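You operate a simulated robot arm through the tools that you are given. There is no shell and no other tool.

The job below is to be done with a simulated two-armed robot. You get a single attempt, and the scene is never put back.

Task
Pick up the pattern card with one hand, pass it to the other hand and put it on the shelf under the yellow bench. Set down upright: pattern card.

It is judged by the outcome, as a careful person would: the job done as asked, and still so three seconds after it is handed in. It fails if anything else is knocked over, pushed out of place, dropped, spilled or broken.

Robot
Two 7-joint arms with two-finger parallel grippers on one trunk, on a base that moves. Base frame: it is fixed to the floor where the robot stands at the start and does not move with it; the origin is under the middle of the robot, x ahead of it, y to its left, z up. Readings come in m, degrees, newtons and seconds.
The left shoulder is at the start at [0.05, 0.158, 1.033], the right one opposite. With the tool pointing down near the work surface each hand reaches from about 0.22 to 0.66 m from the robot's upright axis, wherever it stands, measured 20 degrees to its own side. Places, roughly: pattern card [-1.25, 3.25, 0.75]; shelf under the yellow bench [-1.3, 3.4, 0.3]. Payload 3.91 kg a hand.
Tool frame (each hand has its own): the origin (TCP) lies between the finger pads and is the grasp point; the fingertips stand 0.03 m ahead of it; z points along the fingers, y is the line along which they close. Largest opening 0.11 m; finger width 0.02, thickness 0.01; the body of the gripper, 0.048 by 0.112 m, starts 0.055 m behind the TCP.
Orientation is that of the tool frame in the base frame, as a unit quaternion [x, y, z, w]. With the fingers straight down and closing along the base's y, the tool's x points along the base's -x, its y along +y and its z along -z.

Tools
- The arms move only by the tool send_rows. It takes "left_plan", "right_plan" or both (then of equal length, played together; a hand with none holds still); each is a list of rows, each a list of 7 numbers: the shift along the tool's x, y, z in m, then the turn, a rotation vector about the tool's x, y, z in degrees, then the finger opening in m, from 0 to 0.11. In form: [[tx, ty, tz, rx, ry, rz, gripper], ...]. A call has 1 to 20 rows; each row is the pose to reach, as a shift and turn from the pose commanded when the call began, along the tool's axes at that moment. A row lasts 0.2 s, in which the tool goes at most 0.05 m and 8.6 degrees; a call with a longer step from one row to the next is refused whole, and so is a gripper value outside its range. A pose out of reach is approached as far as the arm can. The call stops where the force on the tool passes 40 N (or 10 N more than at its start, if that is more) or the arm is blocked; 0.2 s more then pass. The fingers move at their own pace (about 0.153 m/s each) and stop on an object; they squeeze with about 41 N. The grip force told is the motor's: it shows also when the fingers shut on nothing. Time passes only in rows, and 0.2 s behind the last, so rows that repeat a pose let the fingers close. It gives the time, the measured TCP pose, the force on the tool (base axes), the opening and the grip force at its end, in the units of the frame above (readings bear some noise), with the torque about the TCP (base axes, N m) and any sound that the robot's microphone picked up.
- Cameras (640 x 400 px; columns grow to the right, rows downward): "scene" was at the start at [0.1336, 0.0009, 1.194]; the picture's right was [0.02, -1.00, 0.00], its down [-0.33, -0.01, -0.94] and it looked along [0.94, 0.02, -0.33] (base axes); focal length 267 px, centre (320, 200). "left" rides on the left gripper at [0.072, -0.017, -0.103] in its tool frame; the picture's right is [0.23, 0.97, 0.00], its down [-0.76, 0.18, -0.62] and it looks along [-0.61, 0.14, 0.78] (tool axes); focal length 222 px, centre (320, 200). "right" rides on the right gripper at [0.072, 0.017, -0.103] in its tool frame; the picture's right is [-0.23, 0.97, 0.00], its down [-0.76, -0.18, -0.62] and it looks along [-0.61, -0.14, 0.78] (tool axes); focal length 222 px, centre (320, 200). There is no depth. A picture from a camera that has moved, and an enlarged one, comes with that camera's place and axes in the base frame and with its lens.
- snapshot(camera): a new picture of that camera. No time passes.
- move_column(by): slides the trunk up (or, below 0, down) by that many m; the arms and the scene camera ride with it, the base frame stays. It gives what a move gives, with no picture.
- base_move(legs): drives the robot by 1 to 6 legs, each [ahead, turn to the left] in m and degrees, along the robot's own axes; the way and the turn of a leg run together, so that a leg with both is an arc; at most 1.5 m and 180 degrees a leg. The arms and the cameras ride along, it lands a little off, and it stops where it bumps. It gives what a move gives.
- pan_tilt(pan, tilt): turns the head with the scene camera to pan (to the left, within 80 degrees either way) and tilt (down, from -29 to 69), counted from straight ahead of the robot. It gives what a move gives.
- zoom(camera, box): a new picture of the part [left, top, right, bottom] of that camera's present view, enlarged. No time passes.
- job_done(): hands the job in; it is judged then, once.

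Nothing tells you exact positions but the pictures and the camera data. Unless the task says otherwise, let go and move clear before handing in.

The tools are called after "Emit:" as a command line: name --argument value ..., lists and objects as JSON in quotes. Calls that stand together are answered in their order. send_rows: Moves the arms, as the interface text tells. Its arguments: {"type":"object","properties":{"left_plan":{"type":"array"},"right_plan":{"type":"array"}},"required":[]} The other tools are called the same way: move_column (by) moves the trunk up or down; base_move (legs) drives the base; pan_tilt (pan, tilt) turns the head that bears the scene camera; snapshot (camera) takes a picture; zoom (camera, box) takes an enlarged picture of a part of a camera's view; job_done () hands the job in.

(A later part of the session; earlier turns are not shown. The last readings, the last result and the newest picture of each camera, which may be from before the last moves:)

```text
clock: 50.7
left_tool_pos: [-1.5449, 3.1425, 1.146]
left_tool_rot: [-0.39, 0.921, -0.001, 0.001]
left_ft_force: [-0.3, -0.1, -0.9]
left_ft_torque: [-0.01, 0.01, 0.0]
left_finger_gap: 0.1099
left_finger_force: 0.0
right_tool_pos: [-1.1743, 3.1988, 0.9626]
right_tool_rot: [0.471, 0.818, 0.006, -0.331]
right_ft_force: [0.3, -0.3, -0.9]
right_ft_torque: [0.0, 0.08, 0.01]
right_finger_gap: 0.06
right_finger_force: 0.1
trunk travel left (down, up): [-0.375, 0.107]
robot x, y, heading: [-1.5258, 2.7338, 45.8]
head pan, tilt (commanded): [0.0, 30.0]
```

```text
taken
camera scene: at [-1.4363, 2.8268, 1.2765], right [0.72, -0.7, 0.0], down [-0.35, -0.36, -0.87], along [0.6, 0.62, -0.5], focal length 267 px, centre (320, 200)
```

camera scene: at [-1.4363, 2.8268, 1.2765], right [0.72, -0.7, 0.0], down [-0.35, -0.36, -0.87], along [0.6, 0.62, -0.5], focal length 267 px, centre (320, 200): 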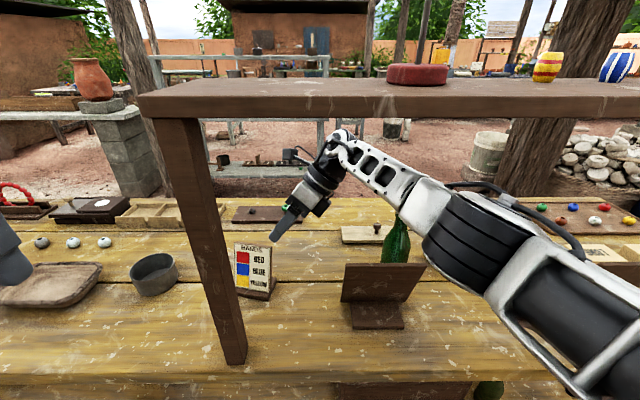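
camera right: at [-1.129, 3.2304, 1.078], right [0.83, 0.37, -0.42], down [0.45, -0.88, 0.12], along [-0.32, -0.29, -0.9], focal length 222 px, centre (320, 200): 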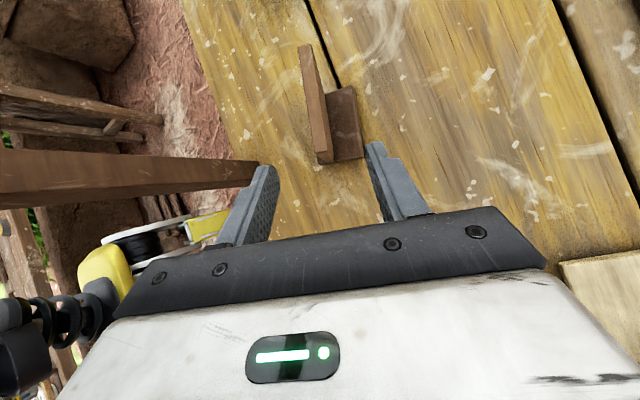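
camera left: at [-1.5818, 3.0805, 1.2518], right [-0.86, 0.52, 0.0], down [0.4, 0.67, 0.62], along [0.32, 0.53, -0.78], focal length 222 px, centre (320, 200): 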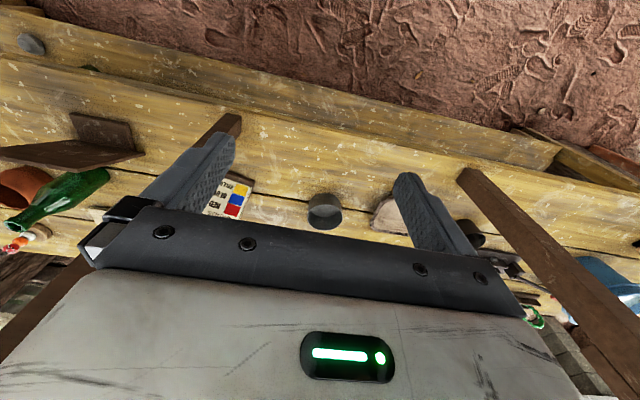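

The hand reaches fine and the card sits edge-on between the open fingers in the right camera. I'll zoom to check the alignment before advancing.

Emit:
zoom --camera "right" --box '[220, 30, 420, 230]'

Emit:
zoom --camera "scene" --box '[210, 130, 370, 330]'

```text
2.00 times, centred on (320, 130) of right
camera zoom: at [-1.129, 3.2304, 1.078], right [0.83, 0.37, -0.42], down [0.45, -0.88, 0.12], along [-0.32, -0.29, -0.9], focal length 444 px, centre (320, 340)
```

zoom: 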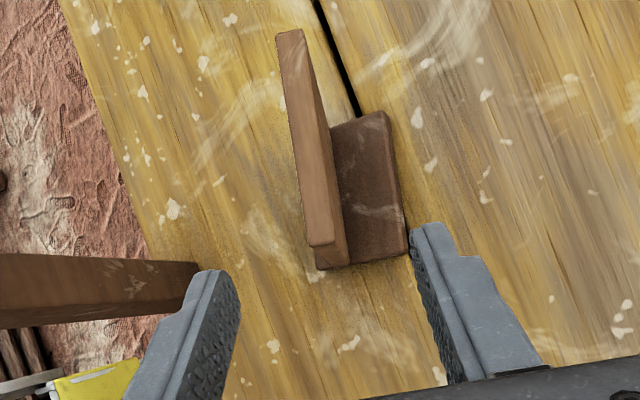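

```text
2.00 times, centred on (290, 230) of scene
camera zoom: at [-1.4363, 2.8268, 1.2765], right [0.72, -0.7, 0.0], down [-0.35, -0.36, -0.87], along [0.6, 0.62, -0.5], focal length 533 px, centre (380, 140)
```

zoom: 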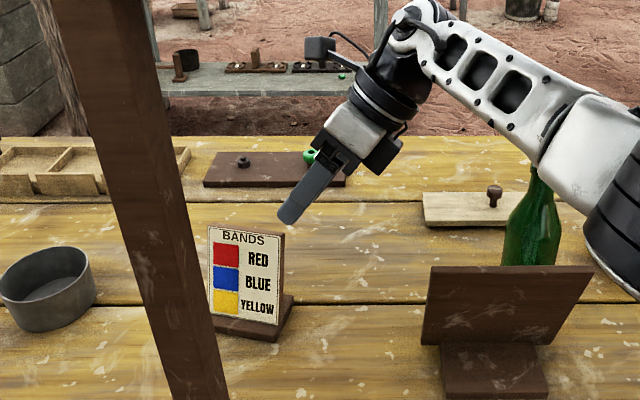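

Alignment is within about 2 mm. I advance 0.10 m along the fingers so they straddle the card.

Emit:
send_rows --right_plan '[[0, 0, 0.025, 0, 0, 0, 0.06], [0, 0, 0.05, 0, 0, 0, 0.06], [0, 0, 0.075, 0, 0, 0, 0.06], [0, 0, 0.1, 0, 0, 0, 0.06]]'

Emit:
snapshot --camera "right"

Emit:
zoom --camera "scene" --box '[190, 150, 350, 330]'

```text
clock: 51.7
left_tool_pos: [-1.5446, 3.1432, 1.1479]
left_tool_rot: [-0.39, 0.921, 0.0, 0.002]
left_ft_force: [-0.4, -0.5, 0.1]
left_ft_torque: [-0.02, -0.02, 0.02]
left_finger_gap: 0.11
left_finger_force: 0.1
right_tool_pos: [-1.2355, 3.2191, 0.8838]
right_tool_rot: [0.473, 0.817, 0.005, -0.331]
right_ft_force: [-0.4, 1.0, -0.3]
right_ft_torque: [0.02, 0.01, 0.02]
right_finger_gap: 0.06
right_finger_force: 0.1
right hand out of reach, approached as far as the arm can: row 3, 4
trunk travel left (down, up): [-0.375, 0.107]
robot x, y, heading: [-1.5273, 2.7346, 45.8]
head pan, tilt (commanded): [0.0, 30.0]
```

```text
taken
camera right: at [-1.1898, 3.2506, 0.9986], right [0.83, 0.36, -0.42], down [0.45, -0.88, 0.12], along [-0.33, -0.29, -0.9], focal length 222 px, centre (320, 200)
```

right: 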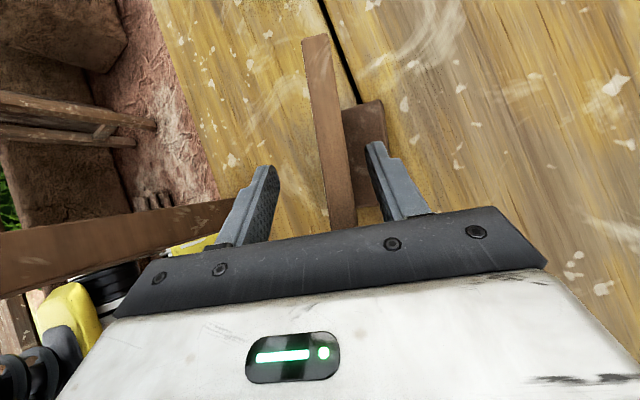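

```text
2.22 times, centred on (270, 240) of scene
camera zoom: at [-1.4353, 2.8264, 1.2766], right [0.72, -0.7, 0.0], down [-0.35, -0.36, -0.87], along [0.6, 0.62, -0.5], focal length 592 px, centre (431, 111)
```

zoom: 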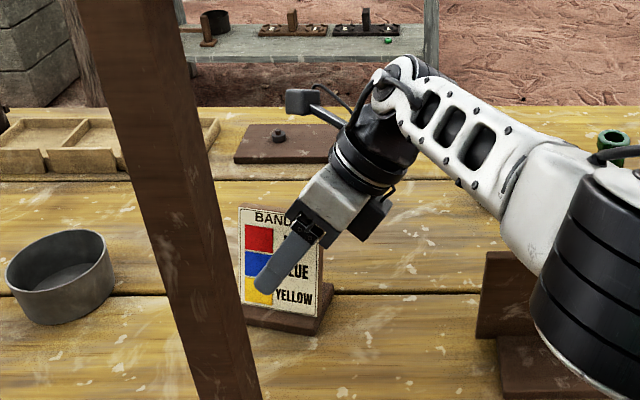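

The arm fell about 1 cm short (reach limit), so the card is off-centre between the fingers. I'll nudge the base 1.5 cm forward, with the fingers still straddling the card, to centre it.

Emit:
base_move --legs '[[0.015, 0]]'

Emit:
zoom --camera "right" --box '[220, 30, 420, 230]'

```text
clock: 52.5
left_tool_pos: [-1.5327, 3.1543, 1.1463]
left_tool_rot: [-0.39, 0.921, 0.0, -0.001]
left_ft_force: [0.5, 0.2, -0.1]
left_ft_torque: [-0.02, -0.02, -0.02]
left_finger_gap: 0.11
left_finger_force: 0.0
right_tool_pos: [-1.2228, 3.2296, 0.8848]
right_tool_rot: [0.474, 0.816, 0.005, -0.332]
right_ft_force: [-0.8, -0.4, 0.8]
right_ft_torque: [0.0, 0.0, 0.0]
right_finger_gap: 0.0603
right_finger_force: 0.1
trunk travel left (down, up): [-0.375, 0.107]
robot x, y, heading: [-1.5163, 2.7442, 45.9]
head pan, tilt (commanded): [0.0, 30.0]
```

```text
2.00 times, centred on (320, 130) of right
camera zoom: at [-1.1779, 3.2618, 0.9986], right [0.83, 0.36, -0.42], down [0.45, -0.89, 0.12], along [-0.33, -0.29, -0.9], focal length 444 px, centre (320, 340)
```

zoom: 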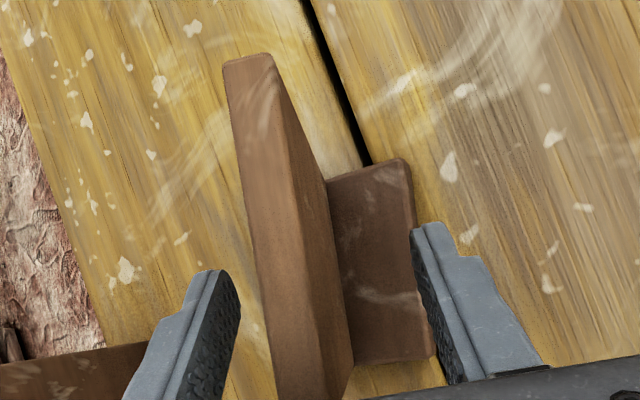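

The card is now centred within a couple of millimetres. I close the right fingers on it.

Emit:
send_rows --right_plan '[[0, 0, 0, 0, 0, 0, 0.045], [0, 0, 0, 0, 0, 0, 0.03], [0, 0, 0, 0, 0, 0, 0.015], [0, 0, 0, 0, 0, 0, 0.0], [0, 0, 0, 0, 0, 0, 0.0], [0, 0, 0, 0, 0, 0, 0.0]]'

Emit:
zoom --camera "right" --box '[220, 30, 420, 230]'

Emit:
zoom --camera "scene" --box '[190, 150, 350, 330]'

```text
clock: 53.9
left_tool_pos: [-1.5332, 3.1524, 1.1481]
left_tool_rot: [-0.389, 0.921, 0.0, 0.001]
left_ft_force: [0.1, -0.5, 0.0]
left_ft_torque: [0.0, 0.02, -0.01]
left_finger_gap: 0.1099
left_finger_force: 0.0
right_tool_pos: [-1.2242, 3.229, 0.8851]
right_tool_rot: [0.472, 0.816, 0.006, -0.333]
right_ft_force: [0.3, 0.6, 3.0]
right_ft_torque: [-0.02, 0.12, 0.0]
right_finger_gap: 0.0121
right_finger_force: 40.9
trunk travel left (down, up): [-0.375, 0.107]
robot x, y, heading: [-1.517, 2.7427, 45.8]
head pan, tilt (commanded): [0.0, 30.0]
```

```text
2.00 times, centred on (320, 130) of right
camera zoom: at [-1.1783, 3.2613, 0.9994], right [0.83, 0.36, -0.42], down [0.45, -0.89, 0.12], along [-0.33, -0.29, -0.9], focal length 444 px, centre (320, 340)
```

zoom: 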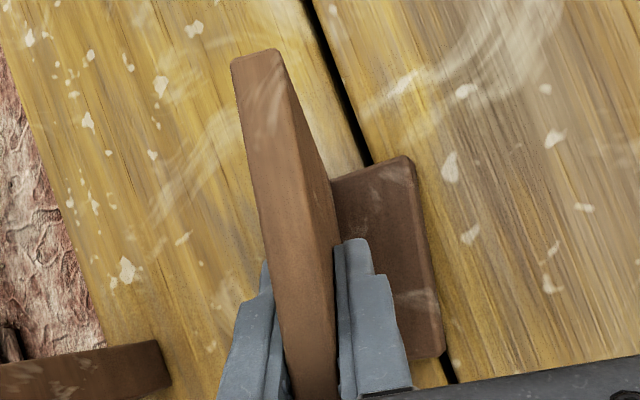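

```text
2.22 times, centred on (270, 240) of scene
camera zoom: at [-1.4239, 2.8369, 1.2766], right [0.72, -0.7, 0.0], down [-0.35, -0.36, -0.87], along [0.6, 0.62, -0.5], focal length 592 px, centre (431, 111)
```

zoom: 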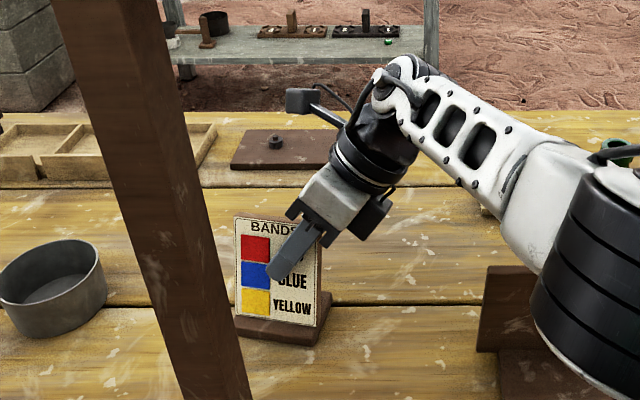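

The grip is firm (12 mm card, ~41 N). I lift it 6 cm and shift it right 10 cm so it sits between the post and the brown board.

Emit:
send_rows --right_plan '[[0.0055, -0.003, -0.0078, 0, 0, 0, 0.0], [0.0164, -0.0091, -0.0235, 0, 0, 0, 0.0], [0.0328, -0.0182, -0.0469, 0, 0, 0, 0.0], [0.0134, -0.0139, -0.0621, 0, 0, 0, 0.0], [-0.006, -0.0096, -0.0773, 0, 0, 0, 0.0], [-0.0254, -0.0052, -0.0926, 0, 0, 0, 0.0], [-0.0448, -0.0009, -0.1078, 0, 0, 0, 0.0]]'

Emit:
snapshot --camera "scene"

Emit:
snapshot --camera "right"

```text
clock: 55.5
left_tool_pos: [-1.5338, 3.154, 1.1484]
left_tool_rot: [-0.39, 0.921, 0.001, 0.001]
left_ft_force: [-0.4, 0.3, 0.5]
left_ft_torque: [0.0, 0.0, -0.01]
left_finger_gap: 0.1101
left_finger_force: 0.1
right_tool_pos: [-1.1657, 3.2119, 0.9396]
right_tool_rot: [0.473, 0.817, 0.006, -0.331]
right_ft_force: [0.1, -0.6, -1.0]
right_ft_torque: [0.0, -0.05, -0.02]
right_finger_gap: 0.0118
right_finger_force: 41.4
right hand out of reach, approached as far as the arm can: row 1, 2, 3, 4, 5, 6, 7
trunk travel left (down, up): [-0.375, 0.107]
robot x, y, heading: [-1.5149, 2.7476, 45.7]
head pan, tilt (commanded): [0.0, 30.0]
```

```text
taken
camera scene: at [-1.424, 2.8372, 1.2765], right [0.72, -0.7, 0.0], down [-0.35, -0.36, -0.87], along [0.6, 0.62, -0.5], focal length 267 px, centre (320, 200)
```

scene: 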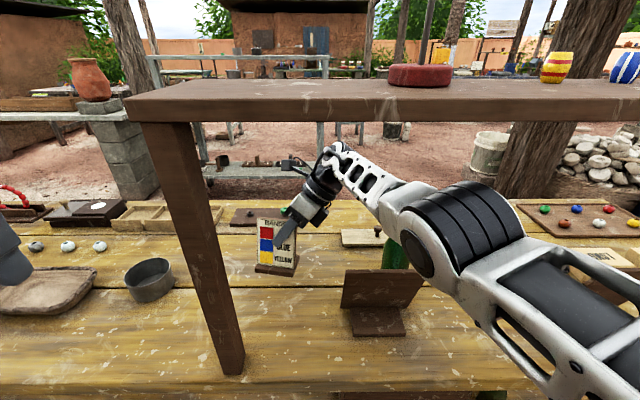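

```text
taken
camera right: at [-1.1196, 3.2434, 1.054], right [0.83, 0.36, -0.42], down [0.45, -0.88, 0.12], along [-0.33, -0.29, -0.9], focal length 222 px, centre (320, 200)
```

right: 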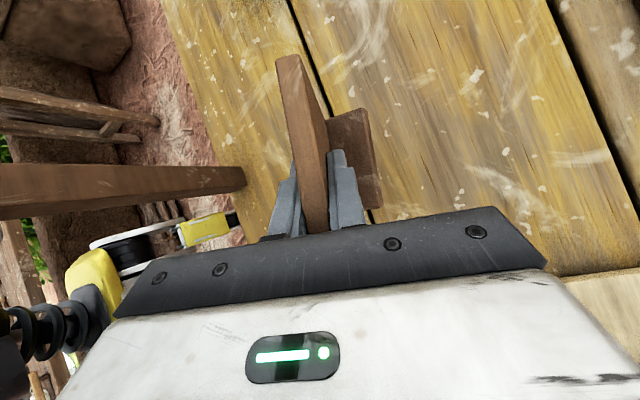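

The card is lifted cleanly; the arm is near its reach limit so it moved less to the right than commanded. I pull back a little to get into reach and re-read the pose.

Emit:
send_rows --right_plan '[[-0.0048, -0.0141, 0.0021, 0, 0, 0, 0.0], [-0.0096, -0.0281, 0.0042, 0, 0, 0, 0.0], [-0.0096, -0.0281, 0.0042, 0, 0, 0, 0.0]]'

Emit:
snapshot --camera "scene"

```text
clock: 56.3
left_tool_pos: [-1.5344, 3.1533, 1.148]
left_tool_rot: [-0.389, 0.921, 0.0, 0.002]
left_ft_force: [0.1, 0.4, -0.5]
left_ft_torque: [0.02, -0.03, -0.01]
left_finger_gap: 0.11
left_finger_force: 0.1
right_tool_pos: [-1.1671, 3.2119, 0.9397]
right_tool_rot: [0.473, 0.816, 0.004, -0.332]
right_ft_force: [0.8, 0.8, -0.9]
right_ft_torque: [0.01, 0.0, -0.01]
right_finger_gap: 0.0116
right_finger_force: 41.2
right hand out of reach, approached as far as the arm can: row 1, 2, 3
trunk travel left (down, up): [-0.375, 0.107]
robot x, y, heading: [-1.5155, 2.7441, 45.7]
head pan, tilt (commanded): [0.0, 30.0]
```

```text
taken
camera scene: at [-1.4237, 2.8371, 1.2765], right [0.72, -0.7, 0.0], down [-0.35, -0.36, -0.87], along [0.6, 0.62, -0.5], focal length 267 px, centre (320, 200)
```

scene: 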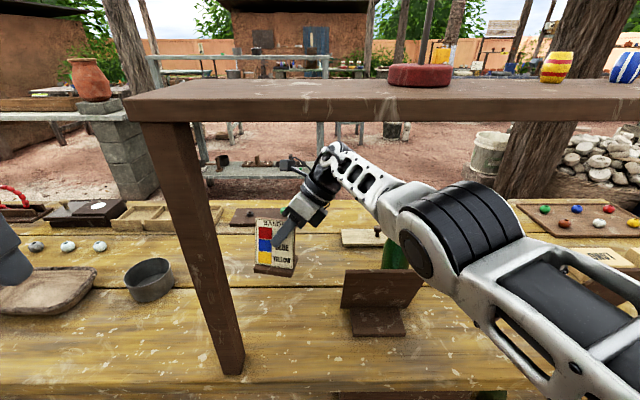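

The pose hasn't changed, so the commanded pose must still be outside what the arm can solve. I try a slightly larger back-and-right command in small steps and check.

Emit:
send_rows --right_plan '[[-0.0064, -0.0188, 0.0028, 0, 0, 0, 0.0], [-0.0127, -0.0375, 0.0056, 0, 0, 0, 0.0], [-0.0127, -0.0375, 0.0056, 0, 0, 0, 0.0]]'

```text
clock: 57.1
left_tool_pos: [-1.5335, 3.1539, 1.1483]
left_tool_rot: [-0.39, 0.921, 0.001, 0.001]
left_ft_force: [0.9, 0.6, 0.3]
left_ft_torque: [0.02, 0.01, -0.01]
left_finger_gap: 0.1098
left_finger_force: 0.0
right_tool_pos: [-1.1794, 3.218, 0.9341]
right_tool_rot: [0.474, 0.816, 0.006, -0.331]
right_ft_force: [-0.4, 0.4, -1.7]
right_ft_torque: [-0.02, -0.04, 0.0]
right_finger_gap: 0.0117
right_finger_force: 40.9
right hand out of reach, approached as far as the arm can: row 1, 2, 3
trunk travel left (down, up): [-0.375, 0.107]
robot x, y, heading: [-1.5123, 2.7457, 45.7]
head pan, tilt (commanded): [0.0, 30.0]
```

The arm is drifting rather than following, so a joint limit seems active in this elbow posture. I bring the commanded pose back onto the actual pose to get back in sync.

Emit:
send_rows --right_plan '[[0.022, 0.022, 0.0068, 0, 0, 0, 0.0], [0.044, 0.044, 0.0136, 0, 0, 0, 0.0], [0.0659, 0.066, 0.0204, 0, 0, 0, 0.0], [0.0659, 0.066, 0.0204, 0, 0, 0, 0.0]]'

Emit:
snapshot --camera "scene"

```text
clock: 58.1
left_tool_pos: [-1.5336, 3.1537, 1.1477]
left_tool_rot: [-0.39, 0.921, 0.0, 0.001]
left_ft_force: [0.3, -0.4, -0.5]
left_ft_torque: [0.0, 0.0, -0.01]
left_finger_gap: 0.11
left_finger_force: 0.0
right_tool_pos: [-1.1866, 3.2218, 0.9406]
right_tool_rot: [0.473, 0.816, 0.005, -0.331]
right_ft_force: [0.1, 0.1, -1.2]
right_ft_torque: [0.02, -0.07, 0.02]
right_finger_gap: 0.0117
right_finger_force: 41.1
right hand out of reach, approached as far as the arm can: row 1, 2, 3, 4
trunk travel left (down, up): [-0.375, 0.107]
robot x, y, heading: [-1.5151, 2.7423, 46.0]
head pan, tilt (commanded): [0.0, 30.0]
```

```text
taken
camera scene: at [-1.4238, 2.8371, 1.2765], right [0.72, -0.7, 0.0], down [-0.35, -0.36, -0.87], along [0.6, 0.62, -0.5], focal length 267 px, centre (320, 200)
```

scene: 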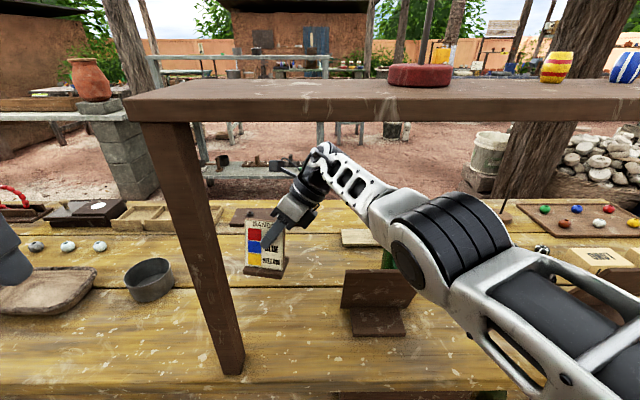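

The arm is stretched straight (reach singularity), so backward commands don't bend the elbow. A leftward move should flex the elbow in its natural direction; there's free space left of the card up to the grey cup, so I go left 5 cm, then back.

Emit:
send_rows --right_plan '[[0.0194, -0.0043, 0.0152, 0, 0, 0, 0.0], [0.0388, -0.0086, 0.0304, 0, 0, 0, 0.0], [0.0292, -0.0367, 0.0346, 0, 0, 0, 0.0], [0.0197, -0.0649, 0.0389, 0, 0, 0, 0.0], [0.0197, -0.0649, 0.0389, 0, 0, 0, 0.0]]'

Emit:
snapshot --camera "scene"

```text
clock: 59.3
left_tool_pos: [-1.5328, 3.1534, 1.1467]
left_tool_rot: [-0.39, 0.921, 0.001, 0.001]
left_ft_force: [-0.1, 0.8, 0.2]
left_ft_torque: [-0.02, 0.01, 0.01]
left_finger_gap: 0.1101
left_finger_force: 0.0
right_tool_pos: [-1.2686, 3.2115, 0.9383]
right_tool_rot: [0.474, 0.816, 0.004, -0.331]
right_ft_force: [0.5, -0.7, -1.7]
right_ft_torque: [-0.02, -0.04, -0.02]
right_finger_gap: 0.0118
right_finger_force: 41.2
right hand out of reach, approached as far as the arm can: row 1, 2
trunk travel left (down, up): [-0.375, 0.107]
robot x, y, heading: [-1.5128, 2.7434, 45.8]
head pan, tilt (commanded): [0.0, 30.0]
```

```text
taken
camera scene: at [-1.4238, 2.8372, 1.2765], right [0.72, -0.7, 0.0], down [-0.35, -0.36, -0.87], along [0.6, 0.62, -0.5], focal length 267 px, centre (320, 200)
```

scene: 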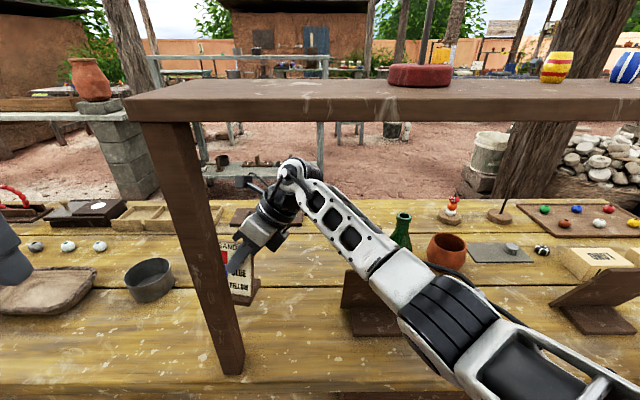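

The elbow flexed and the arm follows again. Now I move right 11 cm (slightly up) to clear the post on its right side.

Emit:
send_rows --right_plan '[[-0.02, 0.004, -0.0187, 0, 0, 0, 0.0], [-0.04, 0.008, -0.0374, 0, 0, 0, 0.0], [-0.06, 0.012, -0.0561, 0, 0, 0, 0.0], [-0.0799, 0.016, -0.0748, 0, 0, 0, 0.0], [-0.0799, 0.016, -0.0748, 0, 0, 0, 0.0]]'

Emit:
snapshot --camera "scene"

Emit:
snapshot --camera "right"

```text
clock: 60.5
left_tool_pos: [-1.5334, 3.1532, 1.147]
left_tool_rot: [-0.39, 0.921, 0.0, 0.001]
left_ft_force: [-0.3, -0.1, 0.1]
left_ft_torque: [0.03, 0.01, -0.01]
left_finger_gap: 0.1098
left_finger_force: 0.0
right_tool_pos: [-1.188, 3.1366, 0.9475]
right_tool_rot: [0.474, 0.816, 0.006, -0.331]
right_ft_force: [0.2, -0.5, -1.5]
right_ft_torque: [0.01, 0.0, -0.03]
right_finger_gap: 0.0116
right_finger_force: 41.3
trunk travel left (down, up): [-0.375, 0.107]
robot x, y, heading: [-1.516, 2.7448, 45.8]
head pan, tilt (commanded): [0.0, 30.0]
```

```text
taken
camera scene: at [-1.4238, 2.8372, 1.2765], right [0.72, -0.7, 0.0], down [-0.35, -0.36, -0.87], along [0.6, 0.62, -0.5], focal length 267 px, centre (320, 200)
```

scene: 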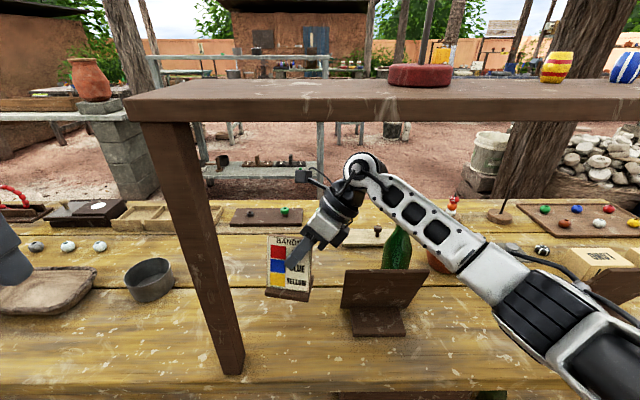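

```text
taken
camera right: at [-1.1436, 3.1693, 1.0613], right [0.83, 0.36, -0.42], down [0.45, -0.88, 0.12], along [-0.33, -0.29, -0.9], focal length 222 px, centre (320, 200)
```

right: 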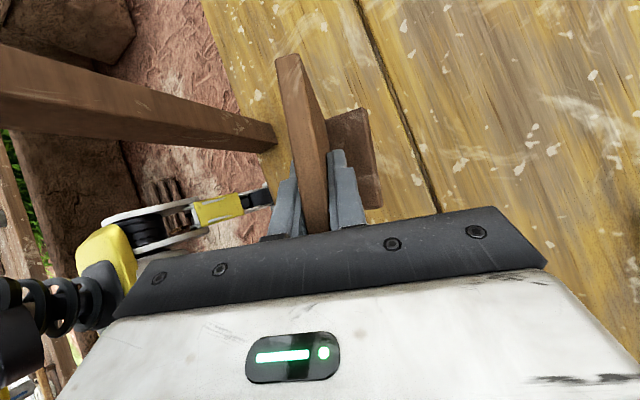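

The card is now in the gap between post and brown board. I draw it straight back out, clear of the bench.

Emit:
send_rows --right_plan '[[-0.0175, -0.0357, 0.0006, 0, 0, 0, 0.0], [-0.0314, -0.0731, 0.0057, 0, 0, 0, 0.0], [-0.0453, -0.1105, 0.0108, 0, 0, 0, 0.0], [-0.0592, -0.148, 0.0159, 0, 0, 0, 0.0], [-0.073, -0.1854, 0.0209, 0, 0, 0, 0.0]]'

Emit:
snapshot --camera "scene"

```text
clock: 61.7
left_tool_pos: [-1.5332, 3.1536, 1.1466]
left_tool_rot: [-0.39, 0.921, 0.0, 0.0]
left_ft_force: [0.1, -0.7, 0.6]
left_ft_torque: [0.01, -0.01, 0.0]
left_finger_gap: 0.1101
left_finger_force: 0.0
right_tool_pos: [-1.3182, 2.9847, 0.9459]
right_tool_rot: [0.473, 0.816, 0.006, -0.332]
right_ft_force: [-0.6, -0.3, -0.7]
right_ft_torque: [-0.05, -0.04, -0.03]
right_finger_gap: 0.0116
right_finger_force: 40.6
trunk travel left (down, up): [-0.375, 0.107]
robot x, y, heading: [-1.5181, 2.7396, 46.2]
head pan, tilt (commanded): [0.0, 30.0]
```

```text
taken
camera scene: at [-1.4239, 2.8368, 1.2766], right [0.72, -0.7, 0.0], down [-0.35, -0.36, -0.87], along [0.6, 0.62, -0.5], focal length 267 px, centre (320, 200)
```

scene: 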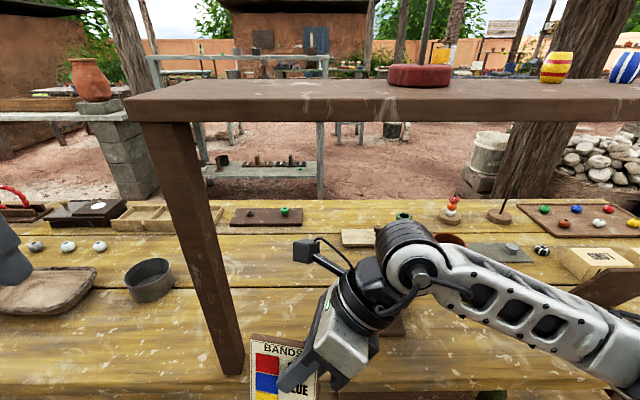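

The card is out in front of the bench. I back the base off 0.27 m to get room for the hand-over, keeping well short of the bench behind me.

Emit:
base_move --legs '[[-0.27, 0]]'

Emit:
pan_tilt --pan 0 --tilt 45

Emit:
snapshot --camera "scene"

Emit:
snapshot --camera "left"

```text
clock: 63.6
left_tool_pos: [-1.7245, 2.9584, 1.1483]
left_tool_rot: [-0.392, 0.92, 0.0, 0.001]
left_ft_force: [-0.3, 0.2, -0.6]
left_ft_torque: [-0.03, 0.02, 0.02]
left_finger_gap: 0.1099
left_finger_force: 0.0
right_tool_pos: [-1.5078, 2.7903, 0.9464]
right_tool_rot: [0.471, 0.818, 0.005, -0.332]
right_ft_force: [1.0, -0.1, -1.5]
right_ft_torque: [-0.01, -0.03, 0.02]
right_finger_gap: 0.0113
right_finger_force: 40.8
trunk travel left (down, up): [-0.375, 0.107]
robot x, y, heading: [-1.7034, 2.5491, 46.4]
head pan, tilt (commanded): [0.0, 30.0]
```

```text
clock: 64.4
left_tool_pos: [-1.7248, 2.9564, 1.1472]
left_tool_rot: [-0.392, 0.92, 0.001, 0.0]
left_ft_force: [0.9, 0.2, 0.3]
left_ft_torque: [0.02, 0.02, 0.01]
left_finger_gap: 0.1101
left_finger_force: 0.1
right_tool_pos: [-1.508, 2.7908, 0.9462]
right_tool_rot: [0.471, 0.818, 0.004, -0.331]
right_ft_force: [-0.2, -0.6, -1.5]
right_ft_torque: [0.01, -0.04, 0.01]
right_finger_gap: 0.0115
right_finger_force: 41.4
trunk travel left (down, up): [-0.375, 0.107]
robot x, y, heading: [-1.7059, 2.5487, 46.0]
head pan, tilt (commanded): [0.0, 45.0]
```

```text
taken
camera scene: at [-1.6196, 2.6354, 1.254], right [0.72, -0.69, 0.0], down [-0.49, -0.51, -0.71], along [0.49, 0.51, -0.71], focal length 267 px, centre (320, 200)
```

scene: 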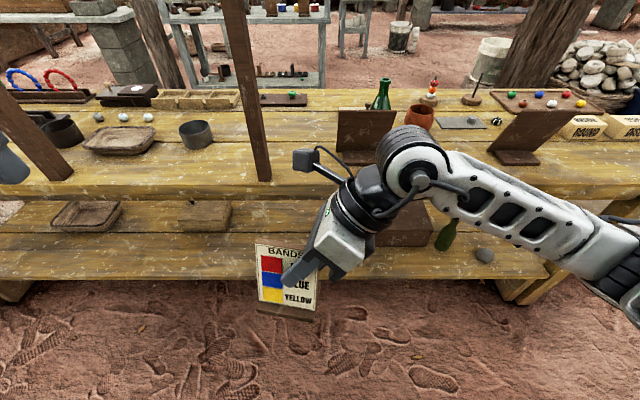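

```text
taken
camera left: at [-1.7627, 2.8952, 1.2519], right [-0.86, 0.51, 0.0], down [0.4, 0.67, 0.62], along [0.32, 0.54, -0.78], focal length 222 px, centre (320, 200)
```

left: 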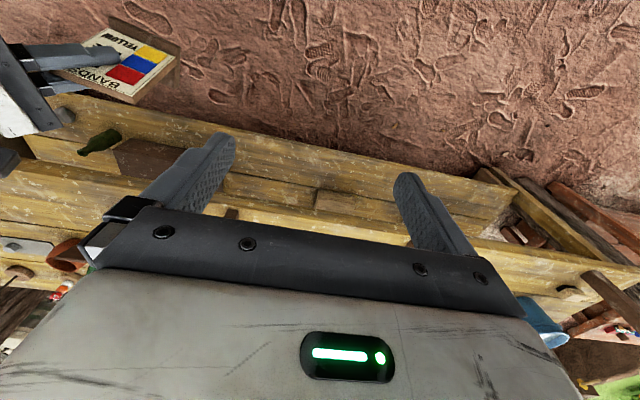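

I have the card held in the right hand in front of me at about 0.31 m. I back off another 6 cm and push the right hand out to about 0.50 m ahead, so the left hand can come in from my side and take the card by its two side edges.

Emit:
base_move --legs '[[-0.06, 0]]'

Emit:
send_rows --right_plan '[[0.0214, 0.0335, 0.0019, 0, 0, 0, 0.0], [0.0428, 0.0671, 0.0039, 0, 0, 0, 0.0], [0.0643, 0.1006, 0.0058, 0, 0, 0, 0.0], [0.0857, 0.1342, 0.0078, 0, 0, 0, 0.0], [0.1071, 0.1677, 0.0097, 0, 0, 0, 0.0]]'

Emit:
snapshot --camera "scene"

Emit:
snapshot --camera "left"

```text
clock: 65.3
left_tool_pos: [-1.7657, 2.9143, 1.1478]
left_tool_rot: [-0.393, 0.919, 0.001, 0.001]
left_ft_force: [0.7, -0.5, 0.5]
left_ft_torque: [0.01, 0.01, 0.0]
left_finger_gap: 0.1101
left_finger_force: 0.0
right_tool_pos: [-1.5501, 2.7481, 0.9455]
right_tool_rot: [0.471, 0.817, 0.006, -0.332]
right_ft_force: [-0.9, 0.1, -2.2]
right_ft_torque: [-0.03, -0.04, -0.02]
right_finger_gap: 0.0118
right_finger_force: 41.8
trunk travel left (down, up): [-0.375, 0.107]
robot x, y, heading: [-1.7457, 2.5052, 46.3]
head pan, tilt (commanded): [0.0, 45.0]
```

```text
clock: 66.5
left_tool_pos: [-1.7664, 2.9159, 1.1478]
left_tool_rot: [-0.393, 0.919, 0.0, 0.001]
left_ft_force: [0.0, -0.2, 0.2]
left_ft_torque: [-0.01, 0.0, -0.01]
left_finger_gap: 0.1098
left_finger_force: 0.1
right_tool_pos: [-1.4574, 2.9276, 0.9443]
right_tool_rot: [0.47, 0.818, 0.005, -0.332]
right_ft_force: [-0.1, 0.1, -1.6]
right_ft_torque: [-0.02, 0.0, -0.01]
right_finger_gap: 0.0116
right_finger_force: 41.1
trunk travel left (down, up): [-0.375, 0.107]
robot x, y, heading: [-1.7436, 2.5023, 46.1]
head pan, tilt (commanded): [0.0, 45.0]
```

```text
taken
camera scene: at [-1.6608, 2.5932, 1.2539], right [0.72, -0.69, 0.0], down [-0.49, -0.51, -0.71], along [0.49, 0.51, -0.71], focal length 267 px, centre (320, 200)
```

scene: 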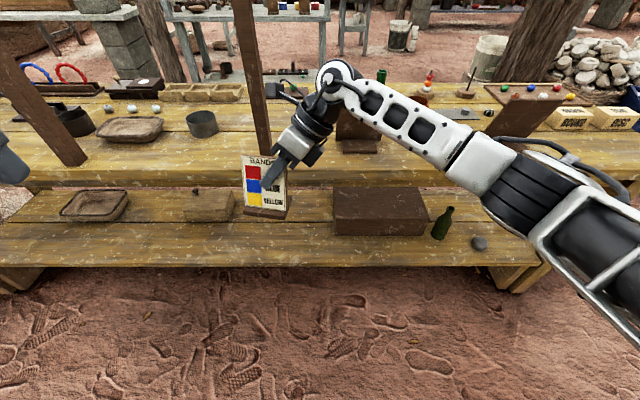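

```text
taken
camera left: at [-1.8039, 2.853, 1.2517], right [-0.86, 0.51, 0.0], down [0.4, 0.67, 0.62], along [0.32, 0.54, -0.78], focal length 222 px, centre (320, 200)
```

left: 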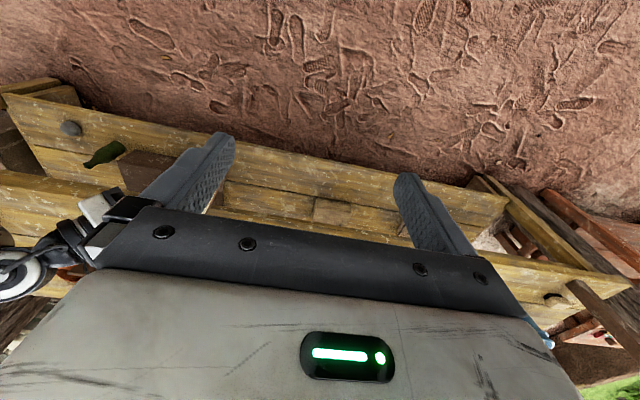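

The card is now well out in front. I'll zoom in to measure exactly how it sits in the right hand before bringing the left hand in.

Emit:
zoom --camera "scene" --box '[220, 120, 348, 230]'

```text
3.64 times, centred on (284, 175) of scene
camera zoom: at [-1.6608, 2.5932, 1.2539], right [0.72, -0.69, 0.0], down [-0.49, -0.51, -0.71], along [0.49, 0.51, -0.71], focal length 969 px, centre (451, 291)
```

zoom: 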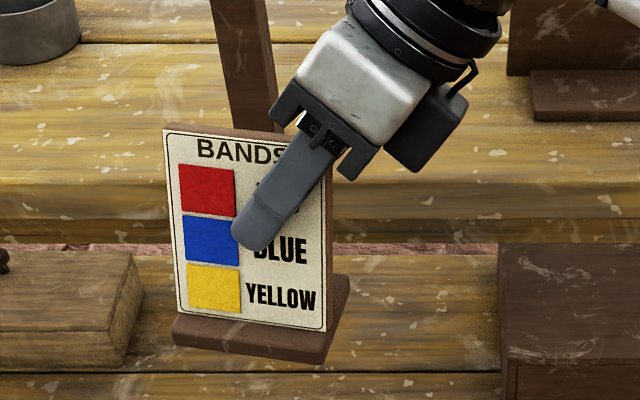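

The card is held as predicted, about 81 mm wide, with free side edges. I bring the left hand to a pre-grasp 9 cm short of the card, pointing forward and 35° down, fully open.

Emit:
send_rows --left_plan '[[-0.0179, -0.0231, 0.0226, 0.58, -6.86, 1.12, 0.11], [-0.0359, -0.0462, 0.0453, 1.16, -13.71, 2.24, 0.11], [-0.0538, -0.0693, 0.0679, 1.74, -20.57, 3.35, 0.11], [-0.0718, -0.0925, 0.0906, 2.33, -27.42, 4.47, 0.11], [-0.0897, -0.1156, 0.1132, 2.91, -34.28, 5.59, 0.11], [-0.1076, -0.1387, 0.1358, 3.49, -41.13, 6.7, 0.11], [-0.1256, -0.1618, 0.1585, 4.07, -47.99, 7.82, 0.11], [-0.1435, -0.1849, 0.1811, 4.65, -54.84, 8.94, 0.11], [-0.1435, -0.1849, 0.1811, 4.65, -54.84, 8.94, 0.11]]'

Emit:
snapshot --camera "scene"

Emit:
snapshot --camera "left"

Emit:
snapshot --camera "right"

```text
clock: 68.5
left_tool_pos: [-1.5325, 2.8916, 0.9678]
left_tool_rot: [-0.278, 0.842, 0.145, 0.44]
left_ft_force: [0.0, -0.1, 0.6]
left_ft_torque: [-0.02, 0.0, 0.02]
left_finger_gap: 0.1102
left_finger_force: 0.0
right_tool_pos: [-1.4592, 2.9272, 0.9443]
right_tool_rot: [0.47, 0.818, 0.005, -0.331]
right_ft_force: [1.2, 0.4, -1.5]
right_ft_torque: [-0.02, -0.02, 0.01]
right_finger_gap: 0.0114
right_finger_force: 40.9
trunk travel left (down, up): [-0.375, 0.107]
robot x, y, heading: [-1.7459, 2.5079, 46.3]
head pan, tilt (commanded): [0.0, 45.0]
```

```text
taken
camera scene: at [-1.6606, 2.5928, 1.2539], right [0.72, -0.69, 0.0], down [-0.49, -0.51, -0.71], along [0.49, 0.51, -0.71], focal length 267 px, centre (320, 200)
```

scene: 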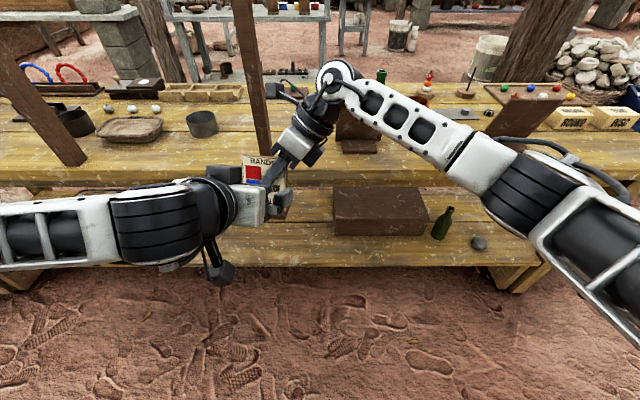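

```text
taken
camera left: at [-1.6238, 2.8047, 0.9686], right [-0.68, 0.7, -0.19], down [-0.17, 0.1, 0.98], along [0.71, 0.7, 0.05], focal length 222 px, centre (320, 200)
```

left: 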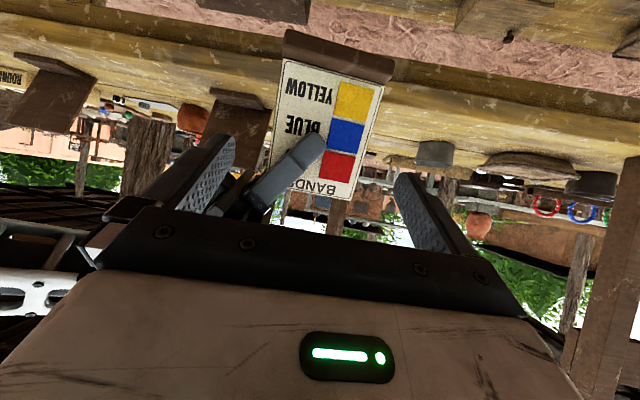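

```text
taken
camera right: at [-1.4135, 2.9593, 1.0593], right [0.83, 0.37, -0.42], down [0.45, -0.88, 0.12], along [-0.33, -0.29, -0.9], focal length 222 px, centre (320, 200)
```

right: 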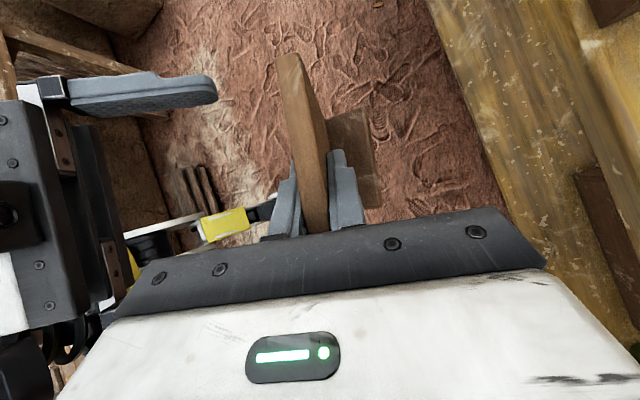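

The left hand is lined up in front of the card. I'll zoom its camera (image is upside-down) to check the centring between the fingers.

Emit:
zoom --camera "left" --box '[160, 10, 480, 250]'

Emit:
zoom --camera "scene" --box '[190, 110, 350, 260]'

```text
1.67 times, centred on (320, 130) of left
camera zoom: at [-1.6238, 2.8047, 0.9686], right [-0.68, 0.7, -0.19], down [-0.17, 0.1, 0.98], along [0.71, 0.7, 0.05], focal length 370 px, centre (320, 317)
```

zoom: 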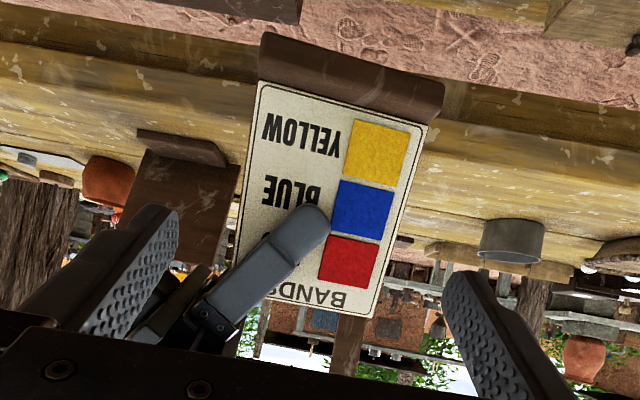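

```text
2.67 times, centred on (270, 185) of scene
camera zoom: at [-1.6606, 2.5928, 1.2539], right [0.72, -0.69, 0.0], down [-0.49, -0.51, -0.71], along [0.49, 0.51, -0.71], focal length 711 px, centre (453, 240)
```

zoom: 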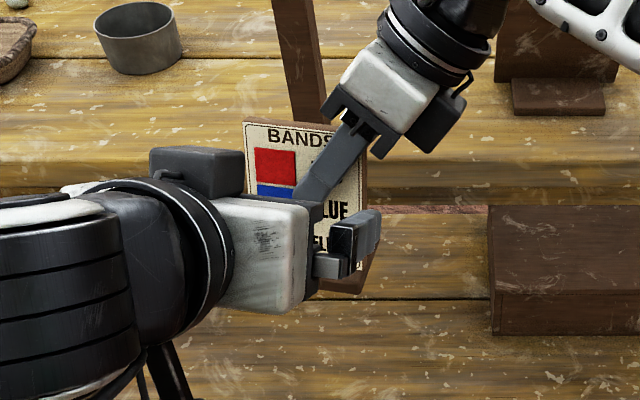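

Centred to within a few millimetres. I advance the left hand 9 cm so its fingers straddle the card's side edges.

Emit:
send_rows --left_plan '[[0, 0, 0.0225, 0, 0, 0, 0.11], [0, 0, 0.045, 0, 0, 0, 0.11], [0, 0, 0.0675, 0, 0, 0, 0.11], [0.001, 0, 0.09, 0, 0, 0, 0.11]]'

Emit:
zoom --camera "left" --box '[160, 10, 480, 250]'

Emit:
zoom --camera "scene" --box '[190, 110, 350, 260]'

Emit:
snapshot --camera "right"

```text
clock: 69.5
left_tool_pos: [-1.4751, 2.9377, 0.9131]
left_tool_rot: [-0.278, 0.842, 0.145, 0.439]
left_ft_force: [-1.7, -0.1, 0.0]
left_ft_torque: [0.01, -0.04, 0.0]
left_finger_gap: 0.11
left_finger_force: 0.0
right_tool_pos: [-1.4594, 2.9273, 0.9444]
right_tool_rot: [0.471, 0.817, 0.005, -0.332]
right_ft_force: [0.6, 0.0, -1.8]
right_ft_torque: [0.0, 0.0, 0.01]
right_finger_gap: 0.0116
right_finger_force: 40.8
trunk travel left (down, up): [-0.375, 0.107]
robot x, y, heading: [-1.7437, 2.5027, 46.0]
head pan, tilt (commanded): [0.0, 45.0]
```

```text
1.67 times, centred on (320, 130) of left
camera zoom: at [-1.5657, 2.8493, 0.9139], right [-0.68, 0.7, -0.19], down [-0.17, 0.1, 0.98], along [0.71, 0.7, 0.05], focal length 370 px, centre (320, 317)
```

zoom: 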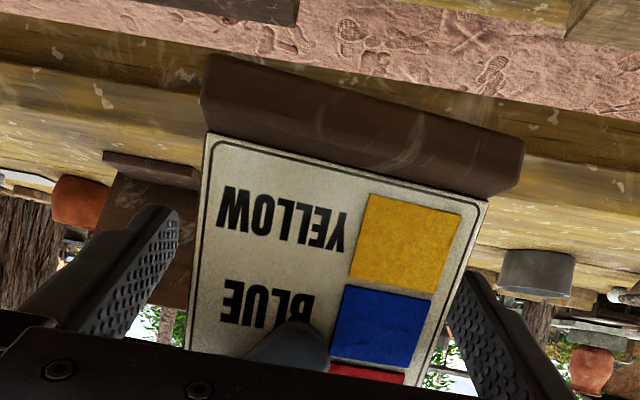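

```text
2.67 times, centred on (270, 185) of scene
camera zoom: at [-1.6604, 2.5928, 1.2539], right [0.72, -0.69, 0.0], down [-0.49, -0.51, -0.71], along [0.49, 0.51, -0.71], focal length 711 px, centre (453, 240)
```

zoom: 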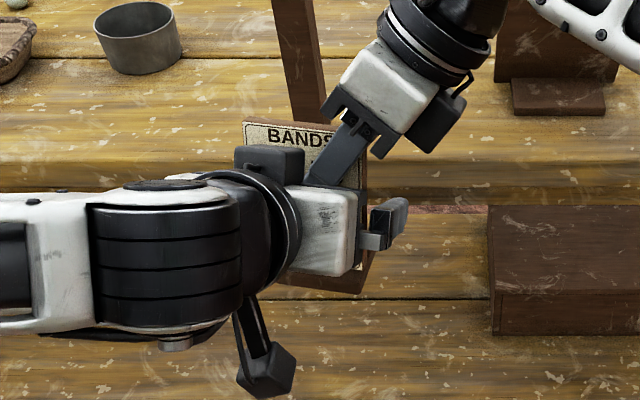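

```text
taken
camera right: at [-1.4133, 2.9594, 1.0591], right [0.83, 0.37, -0.42], down [0.45, -0.88, 0.12], along [-0.33, -0.29, -0.9], focal length 222 px, centre (320, 200)
```

right: 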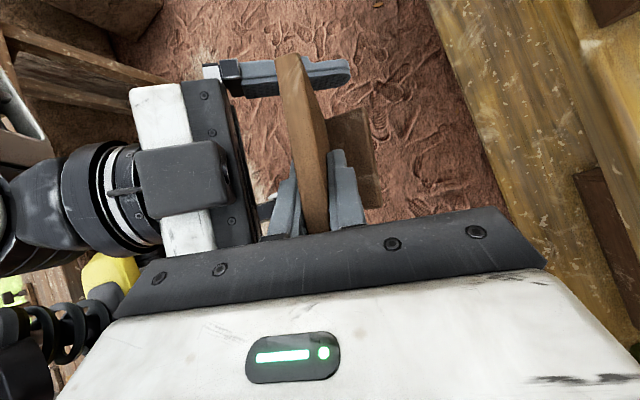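

The fingers straddle the card with about 1 cm each side. I close the left hand on it while the right still holds.

Emit:
send_rows --left_plan '[[0, 0.001, 0, 0, 0, 0, 0.1], [0, 0.001, 0, 0, 0, 0, 0.09], [0, 0.001, 0, 0, 0, 0, 0.08], [0, 0.001, 0, 0, 0, 0, 0.06], [0, 0.001, 0, 0, 0, 0, 0.06], [0, 0.001, 0, 0, 0, 0, 0.06]]'

Emit:
zoom --camera "left" --box '[160, 10, 480, 250]'

Emit:
snapshot --camera "right"

```text
clock: 71.0
left_tool_pos: [-1.4753, 2.9366, 0.913]
left_tool_rot: [-0.279, 0.842, 0.145, 0.438]
left_ft_force: [-0.6, 2.5, 0.0]
left_ft_torque: [0.05, 0.09, -0.05]
left_finger_gap: 0.0842
left_finger_force: 41.1
right_tool_pos: [-1.4574, 2.9271, 0.945]
right_tool_rot: [0.471, 0.818, 0.005, -0.332]
right_ft_force: [0.5, -2.3, 0.2]
right_ft_torque: [-0.16, -0.09, 0.1]
right_finger_gap: 0.0119
right_finger_force: 40.9
trunk travel left (down, up): [-0.375, 0.107]
robot x, y, heading: [-1.7444, 2.5086, 46.4]
head pan, tilt (commanded): [0.0, 45.0]
```

```text
1.67 times, centred on (320, 130) of left
camera zoom: at [-1.5663, 2.8493, 0.9143], right [-0.69, 0.7, -0.19], down [-0.17, 0.1, 0.98], along [0.71, 0.7, 0.05], focal length 370 px, centre (320, 317)
```

zoom: 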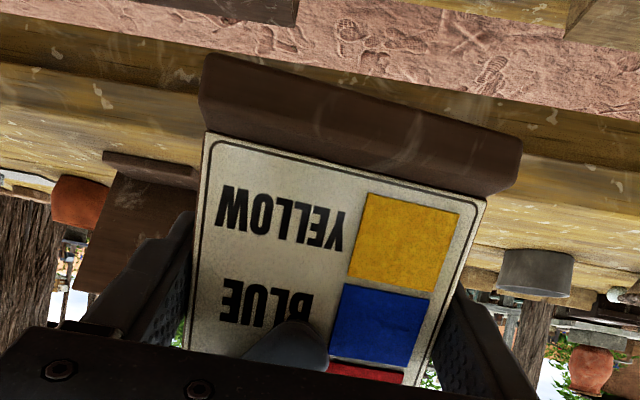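

```text
taken
camera right: at [-1.4135, 2.9593, 1.0592], right [0.83, 0.37, -0.42], down [0.46, -0.88, 0.12], along [-0.33, -0.29, -0.9], focal length 222 px, centre (320, 200)
```

right: 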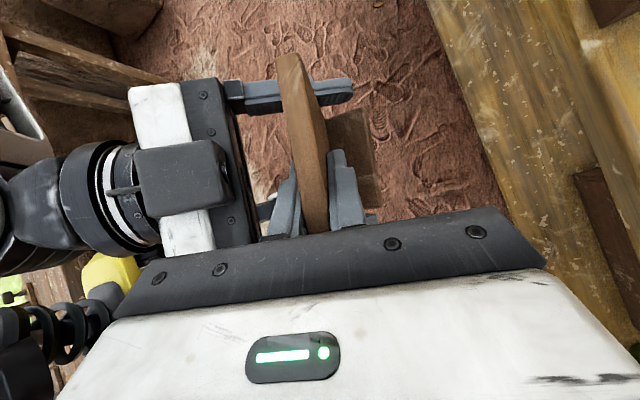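

Both hands hold the card now (left gap 84 mm, ~41 N). I open the right fingers slightly and withdraw the right hand up and to the right along its own axis.

Emit:
send_rows --left_plan '[[0, 0, 0, 0, 0, 0, 0.06], [0, 0, 0, 0, 0, 0, 0.06], [0, 0, 0, 0, 0, 0, 0.06], [0, 0, 0, 0, 0, 0, 0.06], [0, 0, 0, 0, 0, 0, 0.06], [0, 0, 0, 0, 0, 0, 0.06], [0, 0, 0, 0, 0, 0, 0.06]]' --right_plan '[[0, 0, 0, 0, 0, 0, 0.025], [0, 0, 0, 0, 0, 0, 0.035], [0, 0, 0, 0, 0, 0, 0.035], [0, 0, -0.02, 0, 0, 0, 0.035], [0, 0, -0.05, 0, 0, 0, 0.035], [0, 0, -0.085, 0, 0, 0, 0.035], [0, 0, -0.12, 0, 0, 0, 0.035]]'

Emit:
snapshot --camera "scene"

Emit:
snapshot --camera "left"

Emit:
snapshot --camera "right"

```text
clock: 72.5
left_tool_pos: [-1.4753, 2.9365, 0.9131]
left_tool_rot: [-0.279, 0.841, 0.145, 0.44]
left_ft_force: [0.7, 0.1, 0.4]
left_ft_torque: [0.0, -0.01, 0.02]
left_finger_gap: 0.0844
left_finger_force: 40.3
right_tool_pos: [-1.3943, 2.8854, 1.0393]
right_tool_rot: [0.47, 0.818, 0.005, -0.332]
right_ft_force: [-0.2, -0.1, 0.1]
right_ft_torque: [-0.01, 0.0, 0.02]
right_finger_gap: 0.0348
right_finger_force: 0.1
trunk travel left (down, up): [-0.375, 0.107]
robot x, y, heading: [-1.7437, 2.5032, 46.3]
head pan, tilt (commanded): [0.0, 45.0]
```

```text
taken
camera scene: at [-1.6606, 2.5926, 1.2539], right [0.72, -0.69, 0.0], down [-0.49, -0.51, -0.71], along [0.49, 0.51, -0.71], focal length 267 px, centre (320, 200)
```

scene: 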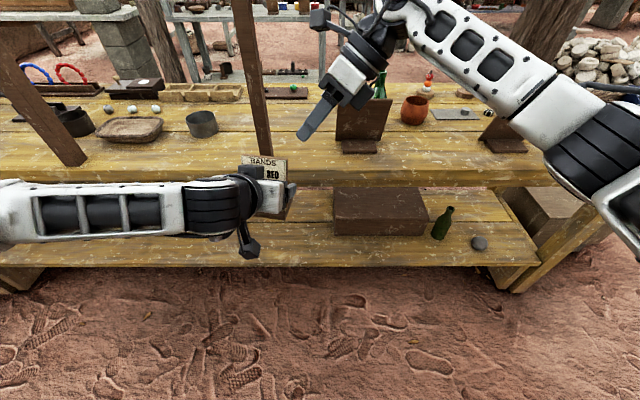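

```text
taken
camera left: at [-1.5662, 2.849, 0.9145], right [-0.68, 0.7, -0.19], down [-0.17, 0.1, 0.98], along [0.71, 0.7, 0.05], focal length 222 px, centre (320, 200)
```

left: 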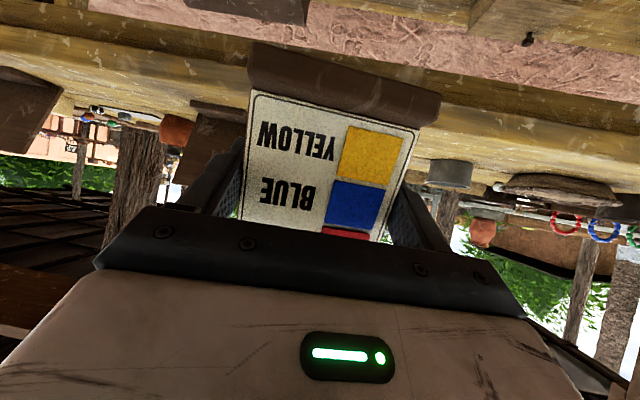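

```text
taken
camera right: at [-1.349, 2.9183, 1.1543], right [0.83, 0.37, -0.42], down [0.46, -0.88, 0.12], along [-0.33, -0.29, -0.9], focal length 222 px, centre (320, 200)
```

right: 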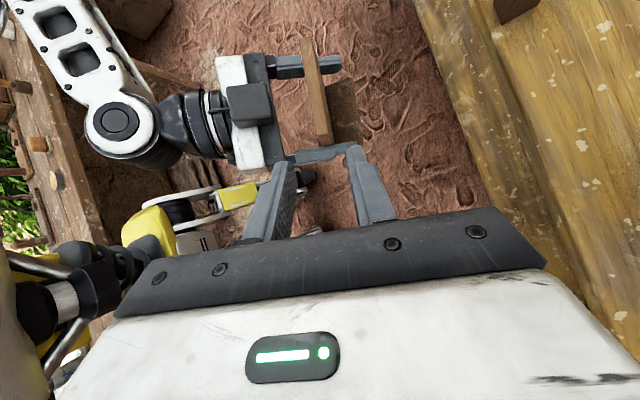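

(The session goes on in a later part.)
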